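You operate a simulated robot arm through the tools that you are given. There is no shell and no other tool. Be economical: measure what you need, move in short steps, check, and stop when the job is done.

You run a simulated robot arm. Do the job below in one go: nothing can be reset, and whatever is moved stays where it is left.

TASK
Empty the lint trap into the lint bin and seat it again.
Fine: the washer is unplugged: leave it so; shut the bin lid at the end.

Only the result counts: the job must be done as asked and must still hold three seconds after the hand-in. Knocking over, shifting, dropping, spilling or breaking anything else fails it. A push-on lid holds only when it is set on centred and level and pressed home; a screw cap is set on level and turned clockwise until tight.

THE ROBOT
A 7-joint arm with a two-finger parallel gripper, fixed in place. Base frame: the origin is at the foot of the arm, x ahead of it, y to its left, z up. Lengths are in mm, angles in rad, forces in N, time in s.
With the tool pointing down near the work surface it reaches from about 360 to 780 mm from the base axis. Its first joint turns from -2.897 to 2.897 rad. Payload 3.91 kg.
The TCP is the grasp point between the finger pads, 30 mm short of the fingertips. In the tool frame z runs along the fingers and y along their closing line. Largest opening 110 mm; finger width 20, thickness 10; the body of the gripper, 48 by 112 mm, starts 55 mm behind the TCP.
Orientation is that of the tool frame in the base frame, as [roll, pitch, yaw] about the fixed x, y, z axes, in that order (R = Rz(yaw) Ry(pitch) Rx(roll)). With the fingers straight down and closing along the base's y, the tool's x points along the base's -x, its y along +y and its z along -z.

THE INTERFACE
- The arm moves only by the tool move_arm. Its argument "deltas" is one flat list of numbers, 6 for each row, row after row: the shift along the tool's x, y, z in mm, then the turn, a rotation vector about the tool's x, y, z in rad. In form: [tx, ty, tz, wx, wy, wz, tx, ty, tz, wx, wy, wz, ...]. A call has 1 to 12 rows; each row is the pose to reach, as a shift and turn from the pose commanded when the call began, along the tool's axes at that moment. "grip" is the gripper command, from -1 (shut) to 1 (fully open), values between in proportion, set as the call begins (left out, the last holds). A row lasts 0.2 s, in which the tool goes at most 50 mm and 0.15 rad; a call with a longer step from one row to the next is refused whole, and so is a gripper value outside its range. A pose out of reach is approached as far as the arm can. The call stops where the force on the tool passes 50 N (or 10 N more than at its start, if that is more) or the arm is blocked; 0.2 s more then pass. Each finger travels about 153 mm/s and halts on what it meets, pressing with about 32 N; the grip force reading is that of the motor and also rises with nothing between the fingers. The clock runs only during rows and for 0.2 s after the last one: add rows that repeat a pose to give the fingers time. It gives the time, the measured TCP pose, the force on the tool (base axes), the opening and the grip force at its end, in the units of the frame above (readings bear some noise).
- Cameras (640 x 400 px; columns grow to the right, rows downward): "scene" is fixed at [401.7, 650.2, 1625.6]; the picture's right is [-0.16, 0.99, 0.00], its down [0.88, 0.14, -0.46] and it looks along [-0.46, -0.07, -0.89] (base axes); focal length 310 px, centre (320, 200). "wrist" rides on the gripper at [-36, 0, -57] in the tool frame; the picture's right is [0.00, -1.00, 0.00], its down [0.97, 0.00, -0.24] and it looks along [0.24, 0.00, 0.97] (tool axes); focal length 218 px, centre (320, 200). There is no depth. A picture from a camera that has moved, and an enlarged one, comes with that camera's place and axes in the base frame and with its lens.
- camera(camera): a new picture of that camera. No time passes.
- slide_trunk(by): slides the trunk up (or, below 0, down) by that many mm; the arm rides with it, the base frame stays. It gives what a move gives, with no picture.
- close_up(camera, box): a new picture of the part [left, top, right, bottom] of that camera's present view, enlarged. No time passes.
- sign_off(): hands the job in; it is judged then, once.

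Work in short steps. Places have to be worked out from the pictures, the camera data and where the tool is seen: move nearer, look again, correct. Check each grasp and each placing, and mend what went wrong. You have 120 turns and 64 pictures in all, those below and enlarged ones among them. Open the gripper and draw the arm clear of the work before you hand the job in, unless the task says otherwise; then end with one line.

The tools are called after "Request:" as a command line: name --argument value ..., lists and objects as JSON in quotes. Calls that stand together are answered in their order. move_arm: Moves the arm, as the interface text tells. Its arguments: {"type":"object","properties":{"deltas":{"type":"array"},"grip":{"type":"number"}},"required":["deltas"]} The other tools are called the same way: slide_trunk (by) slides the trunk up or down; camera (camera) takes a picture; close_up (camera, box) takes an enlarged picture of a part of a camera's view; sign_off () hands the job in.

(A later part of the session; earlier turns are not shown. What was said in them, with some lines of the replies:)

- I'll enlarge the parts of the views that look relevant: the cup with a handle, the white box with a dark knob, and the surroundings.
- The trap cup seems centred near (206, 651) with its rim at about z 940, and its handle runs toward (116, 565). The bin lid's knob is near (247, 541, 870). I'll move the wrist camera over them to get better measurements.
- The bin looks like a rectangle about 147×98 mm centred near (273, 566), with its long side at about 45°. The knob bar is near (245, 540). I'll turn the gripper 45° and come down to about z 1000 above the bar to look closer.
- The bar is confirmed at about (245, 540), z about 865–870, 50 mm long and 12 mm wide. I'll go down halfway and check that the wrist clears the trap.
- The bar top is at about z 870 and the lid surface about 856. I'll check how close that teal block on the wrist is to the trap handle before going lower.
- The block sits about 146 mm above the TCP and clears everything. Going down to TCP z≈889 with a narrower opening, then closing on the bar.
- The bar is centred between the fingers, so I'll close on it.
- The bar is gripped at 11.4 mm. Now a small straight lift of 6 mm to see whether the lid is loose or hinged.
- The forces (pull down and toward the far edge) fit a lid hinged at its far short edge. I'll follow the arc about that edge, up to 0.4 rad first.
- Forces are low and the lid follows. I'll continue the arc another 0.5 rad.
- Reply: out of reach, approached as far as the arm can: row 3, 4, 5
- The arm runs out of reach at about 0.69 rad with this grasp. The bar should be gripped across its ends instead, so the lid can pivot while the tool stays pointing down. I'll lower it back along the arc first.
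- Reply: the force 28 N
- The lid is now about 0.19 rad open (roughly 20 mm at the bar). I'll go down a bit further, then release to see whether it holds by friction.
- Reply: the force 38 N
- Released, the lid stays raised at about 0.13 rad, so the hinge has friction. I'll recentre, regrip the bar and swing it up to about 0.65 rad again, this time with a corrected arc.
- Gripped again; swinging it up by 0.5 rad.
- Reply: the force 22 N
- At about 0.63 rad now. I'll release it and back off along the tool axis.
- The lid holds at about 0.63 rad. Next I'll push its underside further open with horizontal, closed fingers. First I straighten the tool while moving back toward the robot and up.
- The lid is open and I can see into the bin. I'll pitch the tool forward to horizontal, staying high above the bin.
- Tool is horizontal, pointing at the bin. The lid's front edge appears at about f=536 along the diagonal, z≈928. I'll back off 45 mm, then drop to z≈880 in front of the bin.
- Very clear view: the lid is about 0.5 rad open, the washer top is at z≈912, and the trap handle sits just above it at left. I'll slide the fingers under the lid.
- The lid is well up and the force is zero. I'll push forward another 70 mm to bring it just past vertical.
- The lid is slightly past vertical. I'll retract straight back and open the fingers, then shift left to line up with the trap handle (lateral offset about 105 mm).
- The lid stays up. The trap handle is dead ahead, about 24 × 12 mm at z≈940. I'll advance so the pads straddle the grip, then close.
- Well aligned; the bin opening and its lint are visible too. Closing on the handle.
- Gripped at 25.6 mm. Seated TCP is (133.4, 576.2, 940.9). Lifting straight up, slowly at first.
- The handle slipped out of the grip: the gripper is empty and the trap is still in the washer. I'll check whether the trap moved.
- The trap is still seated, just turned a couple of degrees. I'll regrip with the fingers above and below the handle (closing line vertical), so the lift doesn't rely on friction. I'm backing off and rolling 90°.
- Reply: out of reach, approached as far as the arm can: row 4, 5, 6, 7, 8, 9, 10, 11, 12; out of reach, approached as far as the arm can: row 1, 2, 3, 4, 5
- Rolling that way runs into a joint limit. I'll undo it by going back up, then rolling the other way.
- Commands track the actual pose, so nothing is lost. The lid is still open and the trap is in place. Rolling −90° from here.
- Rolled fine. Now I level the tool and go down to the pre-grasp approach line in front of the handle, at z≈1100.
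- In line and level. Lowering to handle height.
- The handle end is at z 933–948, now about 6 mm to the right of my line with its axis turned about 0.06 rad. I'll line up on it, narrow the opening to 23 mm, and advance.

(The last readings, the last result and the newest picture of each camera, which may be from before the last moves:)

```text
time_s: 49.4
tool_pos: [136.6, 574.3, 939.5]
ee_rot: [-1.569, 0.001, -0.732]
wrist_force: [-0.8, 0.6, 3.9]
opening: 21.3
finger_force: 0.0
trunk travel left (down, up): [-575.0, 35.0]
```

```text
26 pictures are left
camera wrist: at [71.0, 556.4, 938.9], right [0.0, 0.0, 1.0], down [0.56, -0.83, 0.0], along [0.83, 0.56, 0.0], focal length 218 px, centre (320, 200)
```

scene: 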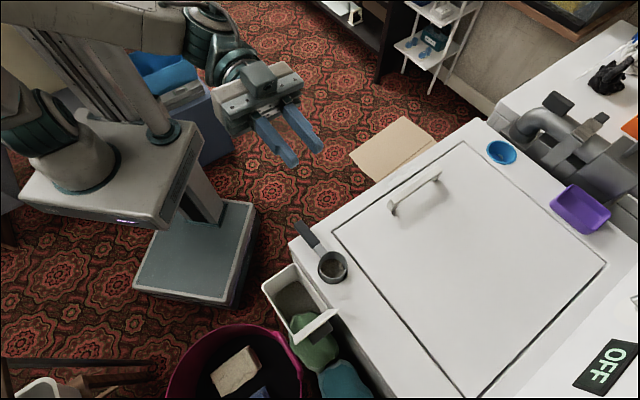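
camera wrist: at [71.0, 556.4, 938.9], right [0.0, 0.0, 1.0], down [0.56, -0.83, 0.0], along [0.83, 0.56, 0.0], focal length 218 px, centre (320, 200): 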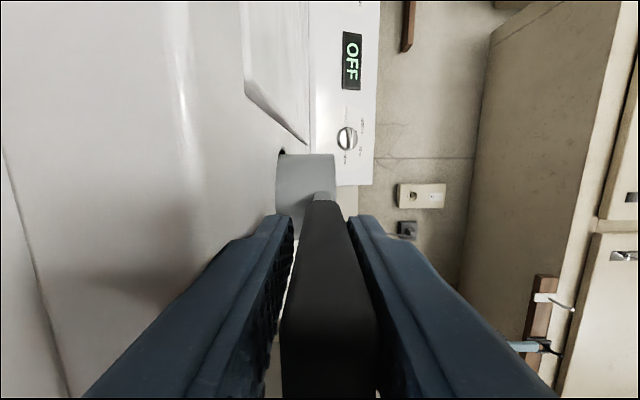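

The handle is between the fingers. Closing.

Request:
move_arm --deltas '[0, -1, 0, 0, 0, 0, 0, -1, 0, 0, 0, 0, 0, -1, 0, 0, 0, 0]' --grip -1

Request:
move_arm --deltas '[0, -3, 0, 0, 0, 0, 0, -6, 0, 0, 0, 0, 0, -9, 0, 0, 0, 0]'

Request:
camera --camera "wrist"

```text
time_s: 50.2
tool_pos: [136.3, 573.7, 940.8]
ee_rot: [-1.57, 0.002, -0.733]
wrist_force: [1.9, 2.3, 5.9]
opening: 15.7
finger_force: 32.2
trunk travel left (down, up): [-575.0, 35.0]
```

```text
time_s: 51.0
tool_pos: [136.9, 574.3, 951.1]
ee_rot: [-1.569, 0.002, -0.734]
wrist_force: [-0.4, 0.3, -1.5]
opening: 15.5
finger_force: 31.7
trunk travel left (down, up): [-575.0, 35.0]
```

```text
25 pictures are left
camera wrist: at [70.3, 555.7, 949.9], right [0.0, 0.0, 1.0], down [0.56, -0.83, 0.0], along [0.83, 0.56, 0.0], focal length 218 px, centre (320, 200)
```

wrist: 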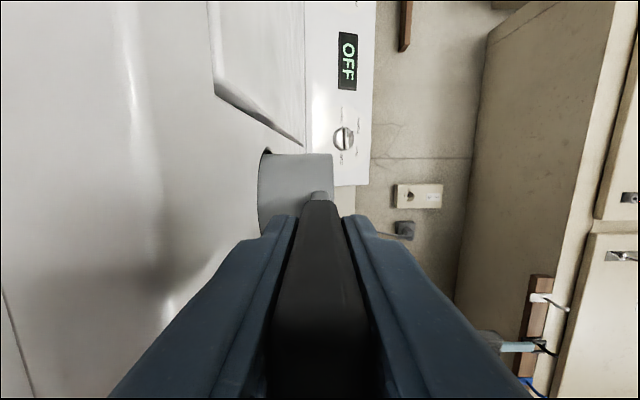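

The trap is rising with almost no force and a firm 15.5 mm grip. This grasp's seated TCP is (136.3, 573.7, 940.8) at yaw −0.733. Lifting on.

Request:
move_arm --deltas '[0, -15, 0, 0, 0, 0, 0, -30, 0, 0, 0, 0, 0, -50, 0, 0, 0, 0, 0, -70, 0, 0, 0, 0, 0, -90, 0, 0, 0, 0, 0, -110, 0, 0, 0, 0, 0, -130, 0, 0, 0, 0]'

Request:
camera --camera "scene"

Request:
camera --camera "wrist"

```text
time_s: 52.6
tool_pos: [136.8, 575.3, 1080.2]
ee_rot: [-1.571, 0.0, -0.734]
wrist_force: [-0.5, 0.8, -1.9]
opening: 15.7
finger_force: 31.8
trunk travel left (down, up): [-575.0, 35.0]
```

```text
24 pictures are left
```

scene: 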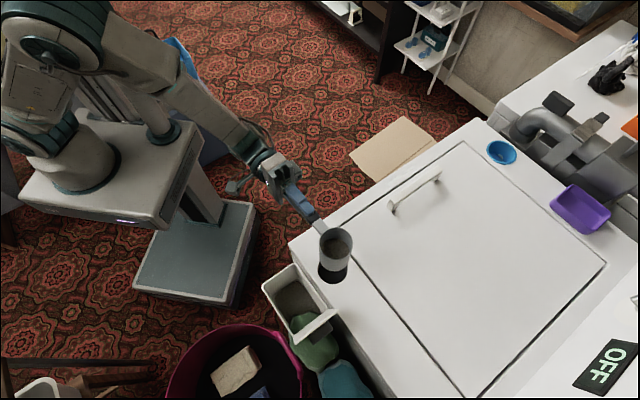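

```text
23 pictures are left
camera wrist: at [70.1, 556.5, 1078.8], right [0.0, 0.0, 1.0], down [0.56, -0.83, 0.0], along [0.83, 0.56, 0.0], focal length 218 px, centre (320, 200)
```

wrist: 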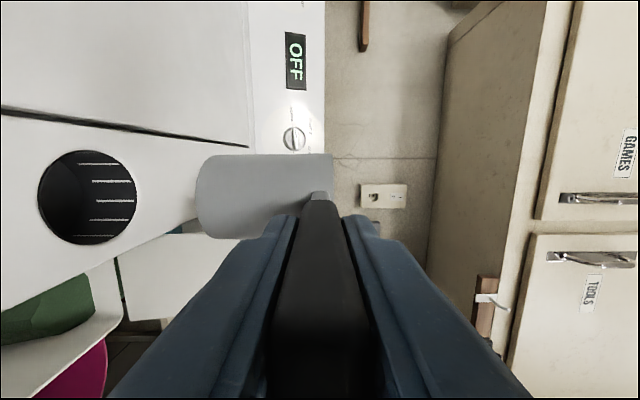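

The trap is out and upright with the lint in it; the cup is about 100 mm tall. The bin centre is at about (275, 569). I'll carry the trap to the right over the bin.

Request:
move_arm --deltas '[20, 0, -3, 0, 0, 0, 40, 0, -6, 0, 0, 0, 60, 0, -9, 0, 0, 0, 80, 0, -12, 0, 0, 0, 100, 10, -14.5, 0, 0, 0, 107, 30, -15.5, 0, 0, 0, 107, 50, -15.5, 0, 0, 0]'

Request:
close_up --camera "scene" --box '[220, 190, 400, 350]'

```text
time_s: 54.2
tool_pos: [203.4, 490.5, 1030.0]
ee_rot: [-1.569, 0.001, -0.732]
wrist_force: [0.1, -0.2, -1.3]
opening: 15.9
finger_force: 31.5
trunk travel left (down, up): [-575.0, 35.0]
```

```text
2.50 times, centred on (310, 270) of scene
camera zoom: at [401.7, 650.2, 1625.6], right [-0.16, 0.99, 0.0], down [0.88, 0.14, -0.46], along [-0.46, -0.07, -0.89], focal length 776 px, centre (345, 25)
```

zoom: 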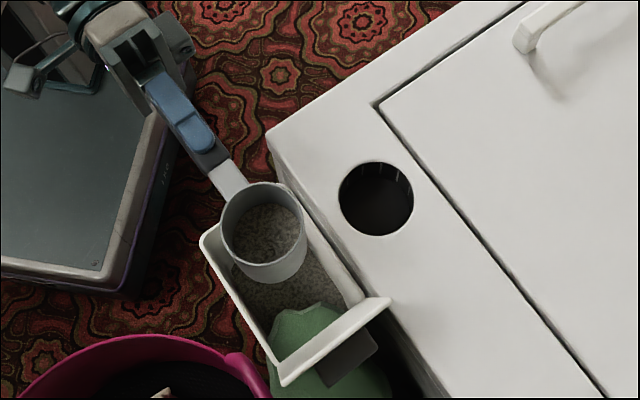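

The trap is above the bin. I see something green within the bin outline, so I'll enlarge that before dumping.

Request:
close_up --camera "scene" --box '[255, 250, 375, 370]'

```text
3.33 times, centred on (315, 310) of scene
camera zoom: at [401.7, 650.2, 1625.6], right [-0.16, 0.99, 0.0], down [0.88, 0.14, -0.46], along [-0.46, -0.07, -0.89], focal length 1035 px, centre (337, -167)
```

zoom: 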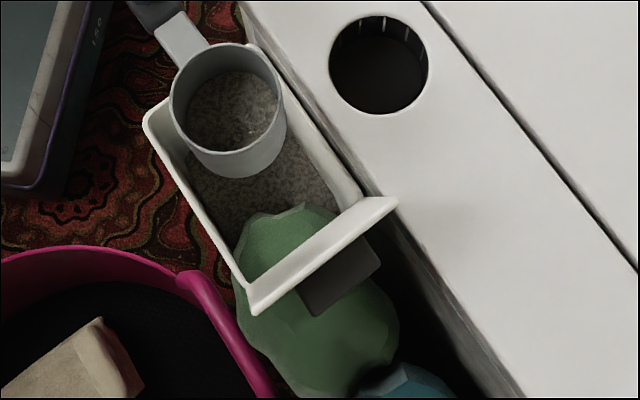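

The green thing is a mound poking into the rear of the bin, where it already was; the front and middle are clear. I'll shift back 8 mm and start rolling the trap over in stages.

Request:
move_arm --deltas '[0, 5, -8, 0, 0, -0.12, 0, 10, -8, 0, 0, -0.24, 0, 10, -8, 0, 0, -0.36, 0, 10, -8, 0, 0, -0.48, 0, 10, -8, 0, 0, -0.6, 0, 10, -8, 0, 0, -0.72, 0, 10, -8, 0, 0, -0.84]'

```text
time_s: 55.8
tool_pos: [199.7, 484.1, 1020.9]
ee_rot: [-1.57, -0.841, -0.732]
wrist_force: [0.1, 0.6, -0.9]
opening: 15.9
finger_force: 32.3
trunk travel left (down, up): [-575.0, 35.0]
```

No limit so far. Rolling on by another 1.1 rad while lowering 45 mm.

Request:
move_arm --deltas '[-5, 4.5, 0, 0, 0, -0.12, -10, 9, 0, 0, 0, -0.24, -15, 13.5, 0, 0, 0, -0.36, -20, 18, 0, 0, 0, -0.48, -25, 22, 0, 0, 0, -0.6, -30, 27, 0, 0, 0, -0.72, -33, 30, 0, 0, 0, -0.84, -33, 30, 0, 0, 0, -0.96, -33, 30, 0, 0, 0, -1.08]'

Request:
close_up --camera "scene" --box '[220, 190, 400, 350]'

```text
time_s: 57.8
tool_pos: [200.4, 483.9, 975.2]
ee_rot: [1.571, -1.22, 2.408]
wrist_force: [-0.8, -0.4, -1.1]
opening: 15.6
finger_force: 31.6
trunk travel left (down, up): [-575.0, 35.0]
```

```text
2.50 times, centred on (310, 270) of scene
camera zoom: at [401.7, 650.2, 1625.6], right [-0.16, 0.99, 0.0], down [0.88, 0.14, -0.46], along [-0.46, -0.07, -0.89], focal length 776 px, centre (345, 25)
```

zoom: 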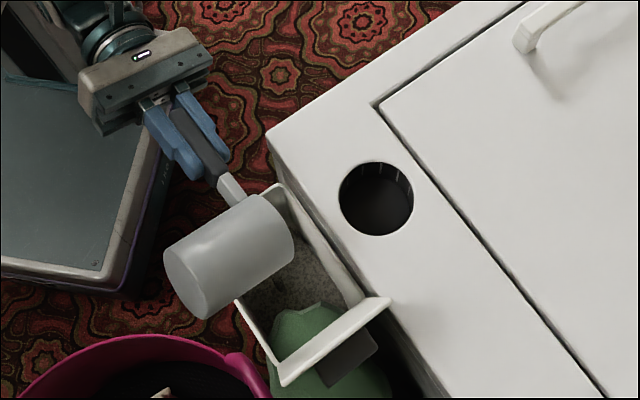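

At about 110° over the bin. Continuing to about 170° and a bit lower.

Request:
move_arm --deltas '[-5, -2, 0, 0, 0, -0.12, -10, -4, 0, 0, 0, -0.24, -15, -6, 0, 0, 0, -0.36, -20, -8, 0, 0, 0, -0.48, -25, -9, 0, 0, 0, -0.6, -28, -10, 0, 0, 0, -0.72, -28, -10, 0, 0, 0, -0.84, -28, -10, 0, 0, 0, -0.96, -28, -10, 0, 0, 0, -1.08, -28, -10, 0, 0, 0, -1.08, -28, -10, 0, 0, 0, -1.08]'

Request:
close_up --camera "scene" --box '[220, 190, 400, 350]'

```text
time_s: 60.2
tool_pos: [200.7, 484.1, 946.7]
ee_rot: [1.571, -0.141, 2.409]
wrist_force: [-0.3, -1.2, -0.7]
opening: 15.7
finger_force: 31.9
trunk travel left (down, up): [-575.0, 35.0]
```

```text
2.50 times, centred on (310, 270) of scene
camera zoom: at [401.7, 650.2, 1625.6], right [-0.16, 0.99, 0.0], down [0.88, 0.14, -0.46], along [-0.46, -0.07, -0.89], focal length 776 px, centre (345, 25)
```

zoom: 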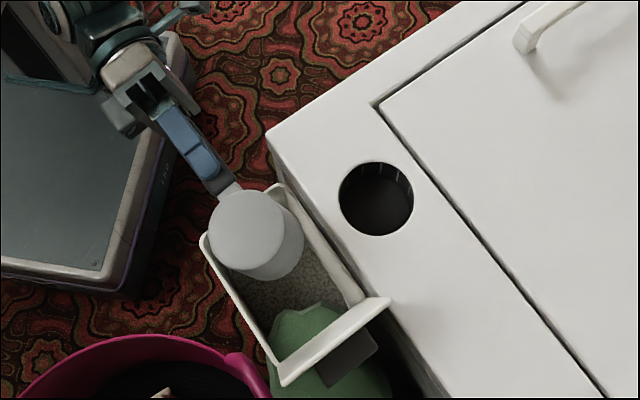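

The trap is upside down over the bin. A short shake, then roll upright the way it came.

Request:
move_arm --deltas '[0, 20, 0, 0, 0, 0, 0, 0, 0, 0, 0, 0, 0, 20, 0, 0, 0, 0, 0, 0, 0, 0, 0, 0, 0, 20, 0, 0, 0, 0, 0, 0, 0, 0, 0, 0, 0, 0, 0, 0, 0, 0, 0, 0, 0, 0, 0, 0, 0, 0, 0, 0, 0, 0]'

Request:
move_arm --deltas '[0, 8, 0, 0, 0, 0.14, 0, 16, 0, 0, 0, 0.28, 0, 24, 0, 0, 0, 0.42, 0, 32, 0, 0, 0, 0.56, 0, 40, 0, 0, 0, 0.7, 0, 48, 0, 0, 0, 0.84, 0, 56, 0, 0, 0, 0.98, 0, 64, 0, 0, 0, 1.12, 0, 72, 0, 0, 0, 1.26, 0, 80, 0, 0, 0, 1.4, 0, 85, 0, 0, 0, 1.5]'

Request:
move_arm --deltas '[0, 0, 0, 0, 0, 0.14, 0, 0, 0, 0, 0, 0.28, 0, 0, 0, 0, 0, 0.42, 0, 0, 0, 0, 0, 0.56, 0, 0, 0, 0, 0, 0.7, 0, 0, 0, 0, 0, 0.84, 0, 0, 0, 0, 0, 0.98, 0, 0, 0, 0, 0, 1.12, 0, 0, 0, 0, 0, 1.26, 0, 0, 0, 0, 0, 1.4, 0, 0, 0, 0, 0, 1.5]'

Request:
close_up --camera "scene" --box '[220, 190, 400, 350]'

```text
time_s: 62.2
tool_pos: [200.7, 482.8, 946.6]
ee_rot: [1.57, -0.143, 2.406]
wrist_force: [0.2, -0.1, -1.5]
opening: 15.7
finger_force: 31.6
trunk travel left (down, up): [-575.0, 35.0]
```

```text
time_s: 64.6
tool_pos: [210.3, 475.8, 1030.6]
ee_rot: [-1.573, -1.498, -0.729]
wrist_force: [-0.9, -0.1, -1.3]
opening: 15.7
finger_force: 32.1
trunk travel left (down, up): [-575.0, 35.0]
```

```text
time_s: 67.0
tool_pos: [210.9, 475.9, 1029.7]
ee_rot: [-1.571, 0.004, -0.733]
wrist_force: [-0.1, 0.1, -1.2]
opening: 15.8
finger_force: 32.1
trunk travel left (down, up): [-575.0, 35.0]
```

```text
2.50 times, centred on (310, 270) of scene
camera zoom: at [401.7, 650.2, 1625.6], right [-0.16, 0.99, 0.0], down [0.88, 0.14, -0.46], along [-0.46, -0.07, -0.89], focal length 776 px, centre (345, 25)
```

zoom: 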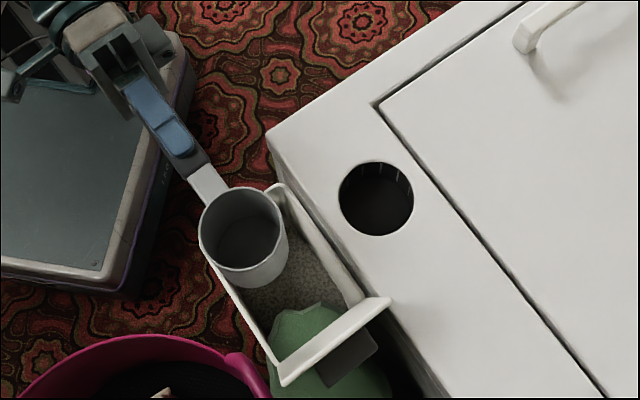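

The trap is empty. Lifting and carrying it back above the hole to the same spot it was lifted to.

Request:
move_arm --deltas '[0, -25, 0, 0, 0, 0, 0, -50, 0, 0, 0, 0, -25, -50, 5, 0, 0, 0, -50, -50, 10, 0, 0, 0, -75, -50, 15, 0, 0, 0, -100, -50, 20, 0, 0, 0, -121, -50, 23.7, 0, 0, 0, -121, -50, 23.7, 0, 0, 0]'

Request:
camera --camera "wrist"

Request:
close_up --camera "scene" --box '[250, 190, 400, 310]'

```text
time_s: 68.8
tool_pos: [137.0, 572.0, 1079.8]
ee_rot: [-1.572, 0.003, -0.732]
wrist_force: [-0.6, -0.5, -1.4]
opening: 15.6
finger_force: 31.9
trunk travel left (down, up): [-575.0, 35.0]
```

```text
17 pictures are left
camera wrist: at [70.4, 555.4, 1079.9], right [0.0, 0.0, 1.0], down [0.56, -0.83, 0.0], along [0.83, 0.56, 0.0], focal length 218 px, centre (320, 200)
```

wrist: 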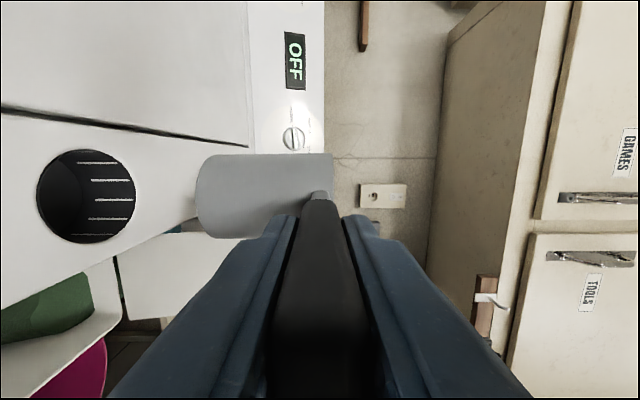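

```text
3.33 times, centred on (325, 250) of scene
camera zoom: at [401.7, 650.2, 1625.6], right [-0.16, 0.99, 0.0], down [0.88, 0.14, -0.46], along [-0.46, -0.07, -0.89], focal length 1035 px, centre (303, 33)
```

zoom: 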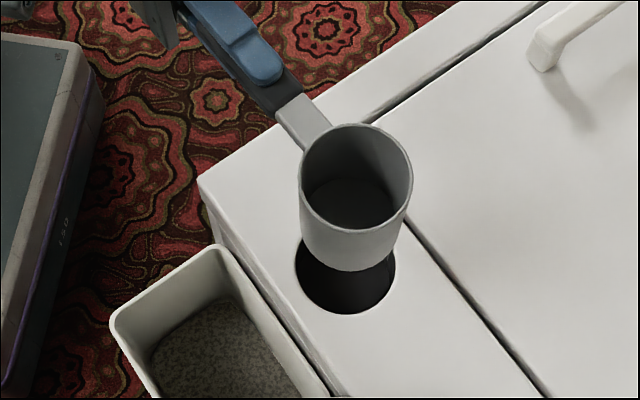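

The grip is unchanged from the lift. I'll correct by 2 mm and lower to just above the hole edge depth, then further in steps.

Request:
move_arm --deltas '[-1.2, 15, 1.4, 0, 0, 0, -1.2, 35, 1.4, 0, 0, 0, -1.2, 55, 1.4, 0, 0, 0, -1.2, 70, 1.4, 0, 0, 0, -1.2, 85, 1.4, 0, 0, 0, -1.2, 95, 1.4, 0, 0, 0]'

Request:
close_up --camera "scene" --box '[270, 210, 370, 290]'

```text
time_s: 70.2
tool_pos: [134.7, 576.3, 989.2]
ee_rot: [-1.561, 0.005, -0.733]
wrist_force: [-1.2, -0.8, 15.0]
opening: 16.0
finger_force: 32.3
trunk travel left (down, up): [-575.0, 35.0]
```

```text
5.00 times, centred on (320, 250) of scene
camera zoom: at [401.7, 650.2, 1625.6], right [-0.16, 0.99, 0.0], down [0.88, 0.14, -0.46], along [-0.46, -0.07, -0.89], focal length 1552 px, centre (320, -50)
```

zoom: 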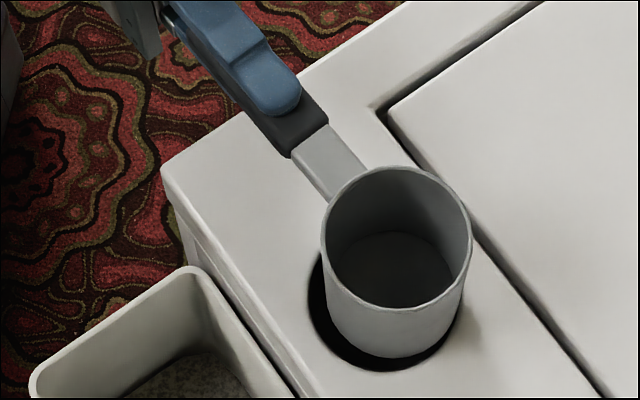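

There's 15 N of contact: the cup is a few mm too far toward the washer side in the hole. I'll raise it slightly, shift 3 mm to the right, and continue down carefully.

Request:
move_arm --deltas '[0, -8, 0, 0, 0, 0, 3, -8, -0.5, 0, 0, 0, 3, -8, -0.5, 0, 0, 0]'

Request:
move_arm --deltas '[0, 5, 0, 0, 0, 0, 0, 10, 0, 0, 0, 0, 0, 15, 0, 0, 0, 0]'

```text
time_s: 71.0
tool_pos: [138.0, 575.4, 993.3]
ee_rot: [-1.573, 0.001, -0.732]
wrist_force: [0.7, -0.7, 0.1]
opening: 15.7
finger_force: 32.0
trunk travel left (down, up): [-575.0, 35.0]
```

```text
time_s: 71.8
tool_pos: [137.6, 574.6, 979.6]
ee_rot: [-1.571, 0.001, -0.733]
wrist_force: [-0.4, -0.6, -1.9]
opening: 15.8
finger_force: 32.2
trunk travel left (down, up): [-575.0, 35.0]
```

Free now. Continuing down toward the seat.

Request:
move_arm --deltas '[0, 8, 0, 0, 0, 0, 0, 16, 0, 0, 0, 0, 0, 24, 0, 0, 0, 0, 0, 30, 0, 0, 0, 0]'

```text
time_s: 72.8
tool_pos: [136.7, 573.8, 949.3]
ee_rot: [-1.571, 0.003, -0.733]
wrist_force: [-0.3, 0.1, -0.9]
opening: 15.7
finger_force: 32.8
trunk travel left (down, up): [-575.0, 35.0]
```

Request:
move_arm --deltas '[0, 4, 0, 0, 0, 0, 0, 7, 0, 0, 0, 0, 0, 9, 0, 0, 0, 0, 0, 10, 0, 0, 0, 0]'

Request:
close_up --camera "scene" --box '[270, 210, 370, 300]'

```text
time_s: 73.8
tool_pos: [137.8, 573.4, 941.1]
ee_rot: [-1.565, 0.003, -0.731]
wrist_force: [-2.5, -2.7, 11.7]
opening: 15.7
finger_force: 32.5
trunk travel left (down, up): [-575.0, 35.0]
```

```text
4.44 times, centred on (320, 255) of scene
camera zoom: at [401.7, 650.2, 1625.6], right [-0.16, 0.99, 0.0], down [0.88, 0.14, -0.46], along [-0.46, -0.07, -0.89], focal length 1380 px, centre (320, -44)
```

zoom: 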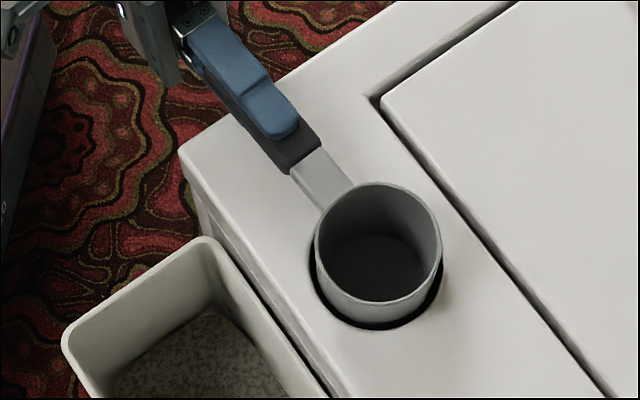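

It's seated exactly as before (z 941, bottom contact felt). I'll ease off the push, open slightly, and withdraw straight back.

Request:
move_arm --deltas '[0, -1, 0, 0, 0, 0, 0, -1, 0, 0, 0, 0, 0, -1, 0, 0, 0, 0]' --grip -0.57

Request:
move_arm --deltas '[0, 0, -10, 0, 0, 0, 0, 0, -25, 0, 0, 0, 0, 0, -45, 0, 0, 0, 0, 0, -70, 0, 0, 0, 0, 0, -95, 0, 0, 0, 0, 0, -95, 0, 0, 0]'

Request:
close_up --camera "scene" --box '[250, 200, 370, 320]'

```text
time_s: 74.6
tool_pos: [137.2, 573.9, 938.4]
ee_rot: [-1.572, 0.002, -0.733]
wrist_force: [0.7, -2.6, 5.4]
opening: 21.0
finger_force: 0.0
trunk travel left (down, up): [-575.0, 35.0]
```

```text
time_s: 76.0
tool_pos: [73.4, 504.5, 938.3]
ee_rot: [-1.571, 0.001, -0.733]
wrist_force: [0.6, -0.4, 0.5]
opening: 23.6
finger_force: 0.1
trunk travel left (down, up): [-575.0, 35.0]
```

```text
3.33 times, centred on (310, 260) of scene
camera zoom: at [401.7, 650.2, 1625.6], right [-0.16, 0.99, 0.0], down [0.88, 0.14, -0.46], along [-0.46, -0.07, -0.89], focal length 1035 px, centre (353, 0)
```

zoom: 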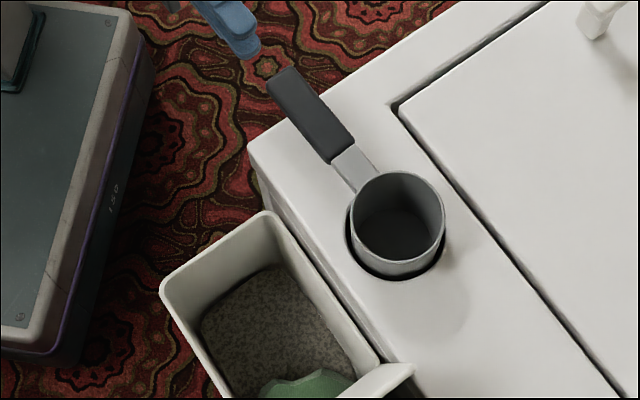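

The trap is back in, empty and level. Now the lid: I'll raise the tool and turn it to point down, then go behind the lid.

Request:
move_arm --deltas '[0, -16, -5, -0.13, 0, 0, 0, -32, -5, -0.27, 0, 0, 0, -48, -5, -0.4, 0, 0, 0, -64, -5, -0.53, 0, 0, 0, -80, 0, -0.66, 0, 0, 0, -96, 0, -0.79, 0, 0, 0, -112, 0, -0.92, 0, 0, 0, -128, 0, -1.05, 0, 0, 0, -144, 0, -1.18, 0, 0, 0, -160, 0, -1.31, 0, 0, 0, -176, 0, -1.44, 0, 0, 0, -190, 0, -1.57, 0, 0]' --grip -1

```text
time_s: 78.6
tool_pos: [74.5, 503.7, 1129.3]
ee_rot: [3.14, 0.002, -0.73]
wrist_force: [0.1, 0.6, 0.1]
opening: 0.0
finger_force: 32.1
trunk travel left (down, up): [-575.0, 35.0]
```

Pointing down now. Moving across, above everything, to a point behind the lid near (360, 653).

Request:
move_arm --deltas '[14, -37.7, 0, 0, 0, 0.01, 28, -75.4, 0, 0, 0, 0.02, 42, -113, 0, 0, 0, 0.03, 56.5, -151, 0, 0, 0, 0.04, 70.6, -188.5, 0, 0, 0, 0.05, 84.7, -226, 0, 0, 0, 0.055, 99, -264, 0, 0, 0, 0.055, 113, -302, 0, 0, 0, 0.055, 113, -302, 0, 0, 0, 0.055]'

Request:
camera --camera "wrist"

```text
time_s: 80.6
tool_pos: [351.8, 641.6, 1125.6]
ee_rot: [3.141, -0.001, -0.787]
wrist_force: [-0.5, 0.1, 1.2]
opening: 0.1
finger_force: 32.4
out of reach, approached as far as the arm can: row 8, 9
trunk travel left (down, up): [-575.0, 35.0]
```

```text
12 pictures are left
camera wrist: at [325.8, 668.0, 1183.1], right [0.71, 0.71, 0.0], down [0.69, -0.69, 0.24], along [0.17, -0.17, -0.97], focal length 218 px, centre (320, 200)
```

wrist: 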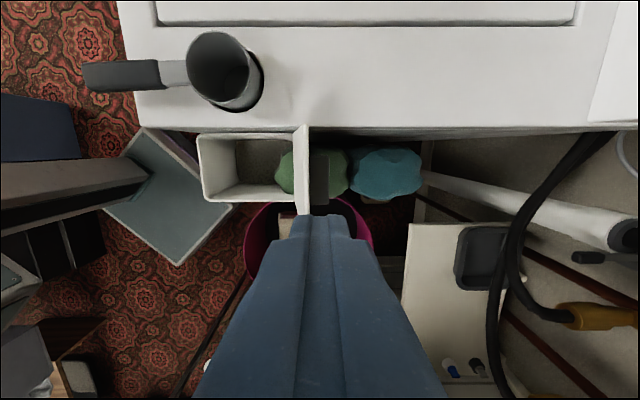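

The lid's top edge is at f≈681–692 and TCP reach ends near f≈702. I'll straddle the lid edge with open fingers instead: move back 27 mm, open to about 60 mm and come down so the far finger hooks behind it.

Request:
move_arm --deltas '[0, 14, 0, 0, 0, 0, 0, 27, 0, 0, 0, 0, 0, 27, 0, 0, 0, 0]' --grip 0.1

Request:
move_arm --deltas '[0, 0, 30, 0, 0, 0, 0, 0, 60, 0, 0, 0, 0, 0, 85, 0, 0, 0, 0, 0, 105, 0, 0, 0, 0, 0, 113, 0, 0, 0]'

Request:
camera --camera "wrist"

```text
time_s: 81.4
tool_pos: [335.0, 624.6, 1127.5]
ee_rot: [-3.141, 0.0, -0.788]
wrist_force: [0.5, 0.0, 0.5]
opening: 60.8
finger_force: 0.1
trunk travel left (down, up): [-575.0, 35.0]
```

```text
time_s: 82.6
tool_pos: [335.5, 625.8, 1013.9]
ee_rot: [-3.141, 0.002, -0.788]
wrist_force: [0.1, 0.2, 1.1]
opening: 60.5
finger_force: 0.1
trunk travel left (down, up): [-575.0, 35.0]
```

```text
11 pictures are left
camera wrist: at [309.3, 650.9, 1069.6], right [0.71, 0.7, 0.0], down [0.68, -0.69, 0.24], along [0.17, -0.17, -0.97], focal length 218 px, centre (320, 200)
```

wrist: 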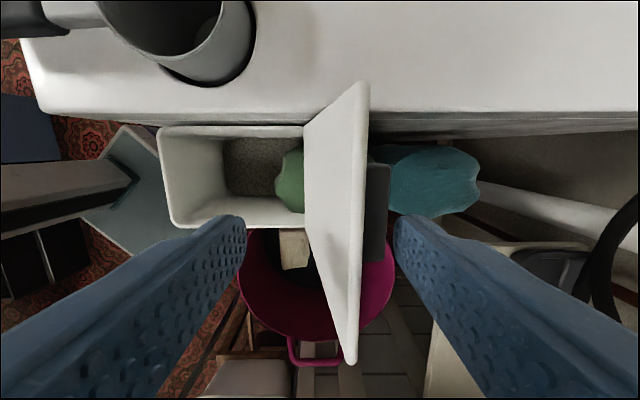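

The far finger is behind the lid. Pulling back toward the robot and slightly down to swing the lid closed.

Request:
move_arm --deltas '[0, 15, 0, 0, 0, 0, 0, 30, 0, 0, 0, 0, 0, 45, 2, 0, 0, 0, 0, 60, 5, 0, 0, 0, 0, 75, 9, 0, 0, 0, 0, 90, 14, 0, 0, 0, 0, 105, 19, 0, 0, 0, 0, 120, 25, 0, 0, 0, 0, 135, 33, 0, 0, 0, 0, 150, 42, 0, 0, 0]'

Request:
camera --camera "wrist"

```text
time_s: 84.8
tool_pos: [229.4, 519.1, 971.9]
ee_rot: [-3.14, 0.002, -0.785]
wrist_force: [-0.5, -0.5, -0.1]
opening: 60.5
finger_force: 0.1
trunk travel left (down, up): [-575.0, 35.0]
```

```text
10 pictures are left
camera wrist: at [202.6, 544.8, 1028.5], right [0.71, 0.71, 0.0], down [0.68, -0.69, 0.24], along [0.17, -0.17, -0.97], focal length 218 px, centre (320, 200)
```

wrist: 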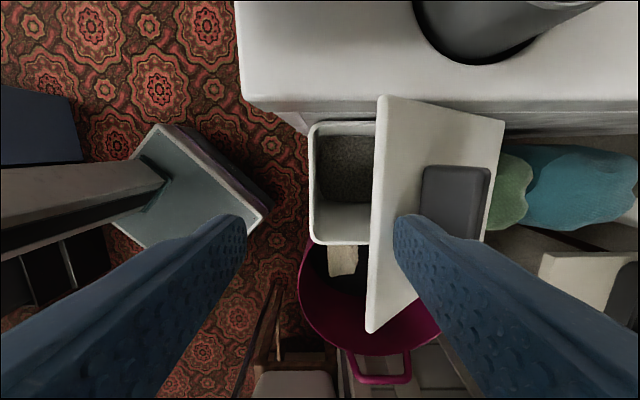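

The lid is down to about 0.65 rad. I'll raise clear of it, close the fingers, and position above the strip in front of the bar.

Request:
move_arm --deltas '[0, 0, -30, 0, 0, 0, 0, 0, -65, 0, 0, 0, 0, 0, -65, 0, 0, 0]'

Request:
move_arm --deltas '[0, -15, 0, 0, 0, 0, 0, -33, 0, 0, 0, 0, 0, -33, 0, 0, 0, 0]' --grip -1

Request:
move_arm --deltas '[0, 0, 25, 0, 0, 0, 0, 3, 55, 0, 0, 0, 0, 9, 73, 0, 0, 0, 0, 14, 90, 0, 0, 0, 0, 19, 105, 0, 0, 0, 0, 24, 122, 0, 0, 0, 0, 27, 136, 0, 0, 0]'

Request:
camera --camera "wrist"

```text
time_s: 85.6
tool_pos: [227.9, 516.7, 1036.4]
ee_rot: [3.141, 0.001, -0.789]
wrist_force: [0.2, -0.5, 0.4]
opening: 60.5
finger_force: 0.1
trunk travel left (down, up): [-575.0, 35.0]
```

```text
time_s: 86.4
tool_pos: [252.5, 540.1, 1036.3]
ee_rot: [3.139, 0.002, -0.789]
wrist_force: [-0.9, 0.9, 0.0]
opening: 0.0
finger_force: 31.9
trunk travel left (down, up): [-575.0, 35.0]
```

```text
time_s: 88.0
tool_pos: [232.9, 520.0, 900.9]
ee_rot: [-3.141, 0.002, -0.79]
wrist_force: [0.7, 0.5, 0.2]
opening: 0.2
finger_force: 31.9
trunk travel left (down, up): [-575.0, 35.0]
```

```text
9 pictures are left
camera wrist: at [206.4, 546.4, 957.0], right [0.71, 0.7, 0.0], down [0.68, -0.69, 0.24], along [0.17, -0.17, -0.97], focal length 218 px, centre (320, 200)
```

wrist: 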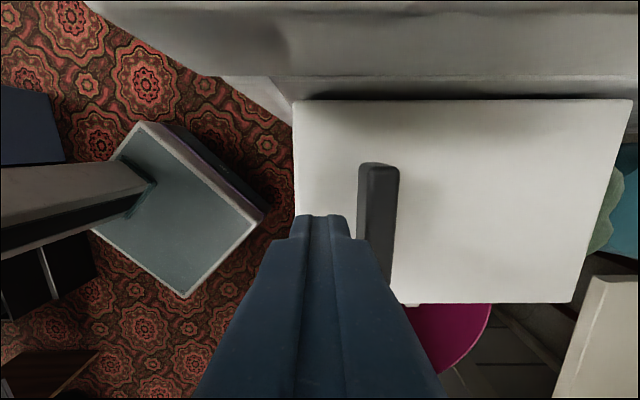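

The lid is nearly closed. Pressing down the last bit until contact force builds.

Request:
move_arm --deltas '[0, 0, 5, 0, 0, 0, 0, 1, 9, 0, 0, 0, 0, 1, 12, 0, 0, 0, 0, 1, 15, 0, 0, 0, 0, 1, 18, 0, 0, 0]'

```text
time_s: 89.2
tool_pos: [232.6, 520.0, 884.8]
ee_rot: [-3.136, 0.002, -0.786]
wrist_force: [2.2, -3.1, 21.8]
opening: 0.1
finger_force: 32.3
trunk travel left (down, up): [-575.0, 35.0]
```

Firm contact at 22 N, with the tip at z≈855. One slightly harder press, then withdraw upward.

Request:
move_arm --deltas '[0, 0, 2, 0, 0, 0, 0, 0, 4, 0, 0, 0, 0, 0, 4, 0, 0, 0]'

Request:
move_arm --deltas '[0, 0, -20, 0, 0, 0, 0, 0, -60, 0, 0, 0, 0, 0, -100, 0, 0, 0, 0, 20, -140, 0, 0, 0, 0, 60, -170, 0, 0, 0, 0, 100, -200, 0, 0, 0]'

Request:
camera --camera "wrist"

Request:
close_up --camera "scene" --box '[230, 200, 390, 350]'

```text
time_s: 90.0
tool_pos: [232.0, 520.1, 882.4]
ee_rot: [-3.132, 0.006, -0.788]
wrist_force: [4.7, -2.1, 49.8]
opening: 0.0
finger_force: 32.1
trunk travel left (down, up): [-575.0, 35.0]
```

```text
time_s: 91.4
tool_pos: [156.0, 447.1, 1080.9]
ee_rot: [-3.14, 0.0, -0.788]
wrist_force: [0.0, -0.1, 0.7]
opening: 0.0
finger_force: 32.4
trunk travel left (down, up): [-575.0, 35.0]
```

```text
8 pictures are left
camera wrist: at [129.9, 472.4, 1137.7], right [0.71, 0.7, 0.0], down [0.68, -0.69, 0.24], along [0.17, -0.17, -0.97], focal length 218 px, centre (320, 200)
```

wrist: 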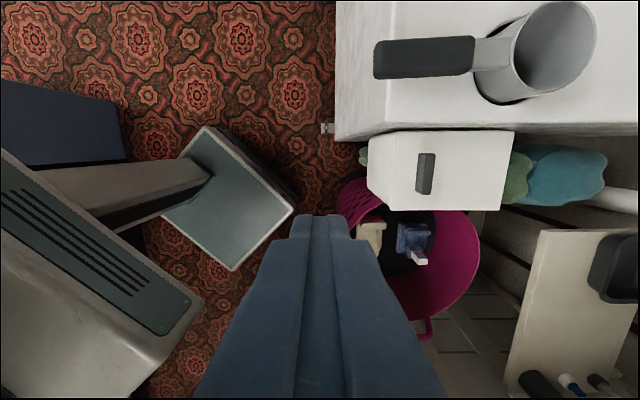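

```text
2.67 times, centred on (310, 275) of scene
camera zoom: at [401.7, 650.2, 1625.6], right [-0.16, 0.99, 0.0], down [0.88, 0.14, -0.46], along [-0.46, -0.07, -0.89], focal length 828 px, centre (347, 0)
```

zoom: 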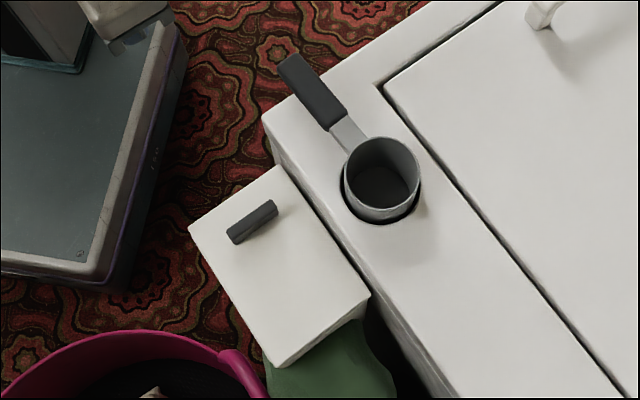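

The lid is closed flush, the bin hasn't moved, and the trap is empty and seated as it was. I'll open the gripper where the arm is clear, then hand in.

Request:
move_arm --deltas '[0, 15, -20, 0, 0, 0, 0, 30, -40, 0, 0, 0, 0, 30, -40, 0, 0, 0]' --grip 1

Request:
close_up --camera "scene" --box '[270, 210, 370, 300]'

```text
time_s: 92.2
tool_pos: [136.5, 427.3, 1119.7]
ee_rot: [-3.141, 0.001, -0.788]
wrist_force: [0.6, -0.4, 0.4]
opening: 110.1
finger_force: 0.1
trunk travel left (down, up): [-575.0, 35.0]
```

```text
4.44 times, centred on (320, 255) of scene
camera zoom: at [401.7, 650.2, 1625.6], right [-0.16, 0.99, 0.0], down [0.88, 0.14, -0.46], along [-0.46, -0.07, -0.89], focal length 1380 px, centre (320, -44)
```

zoom: 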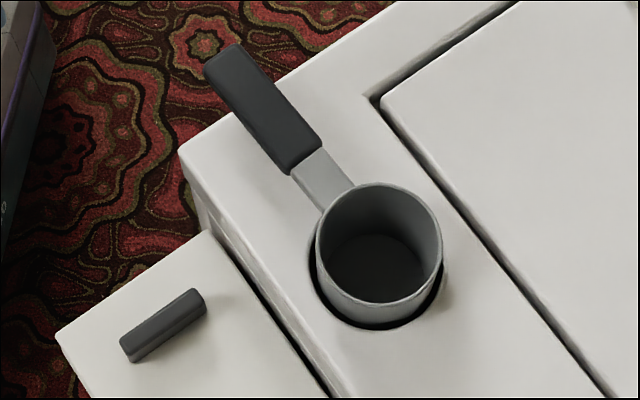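

The trap is empty and seated, the bin lid is shut, the gripper is open and the arm is clear. Handing in.

Request:
sign_off

```text
The job is handed in.
```

I emptied the lint trap into the bin and seated it back in the washer, its handle turned a few degrees from where it was. The bin lid is shut, and I left the washer unplugged.
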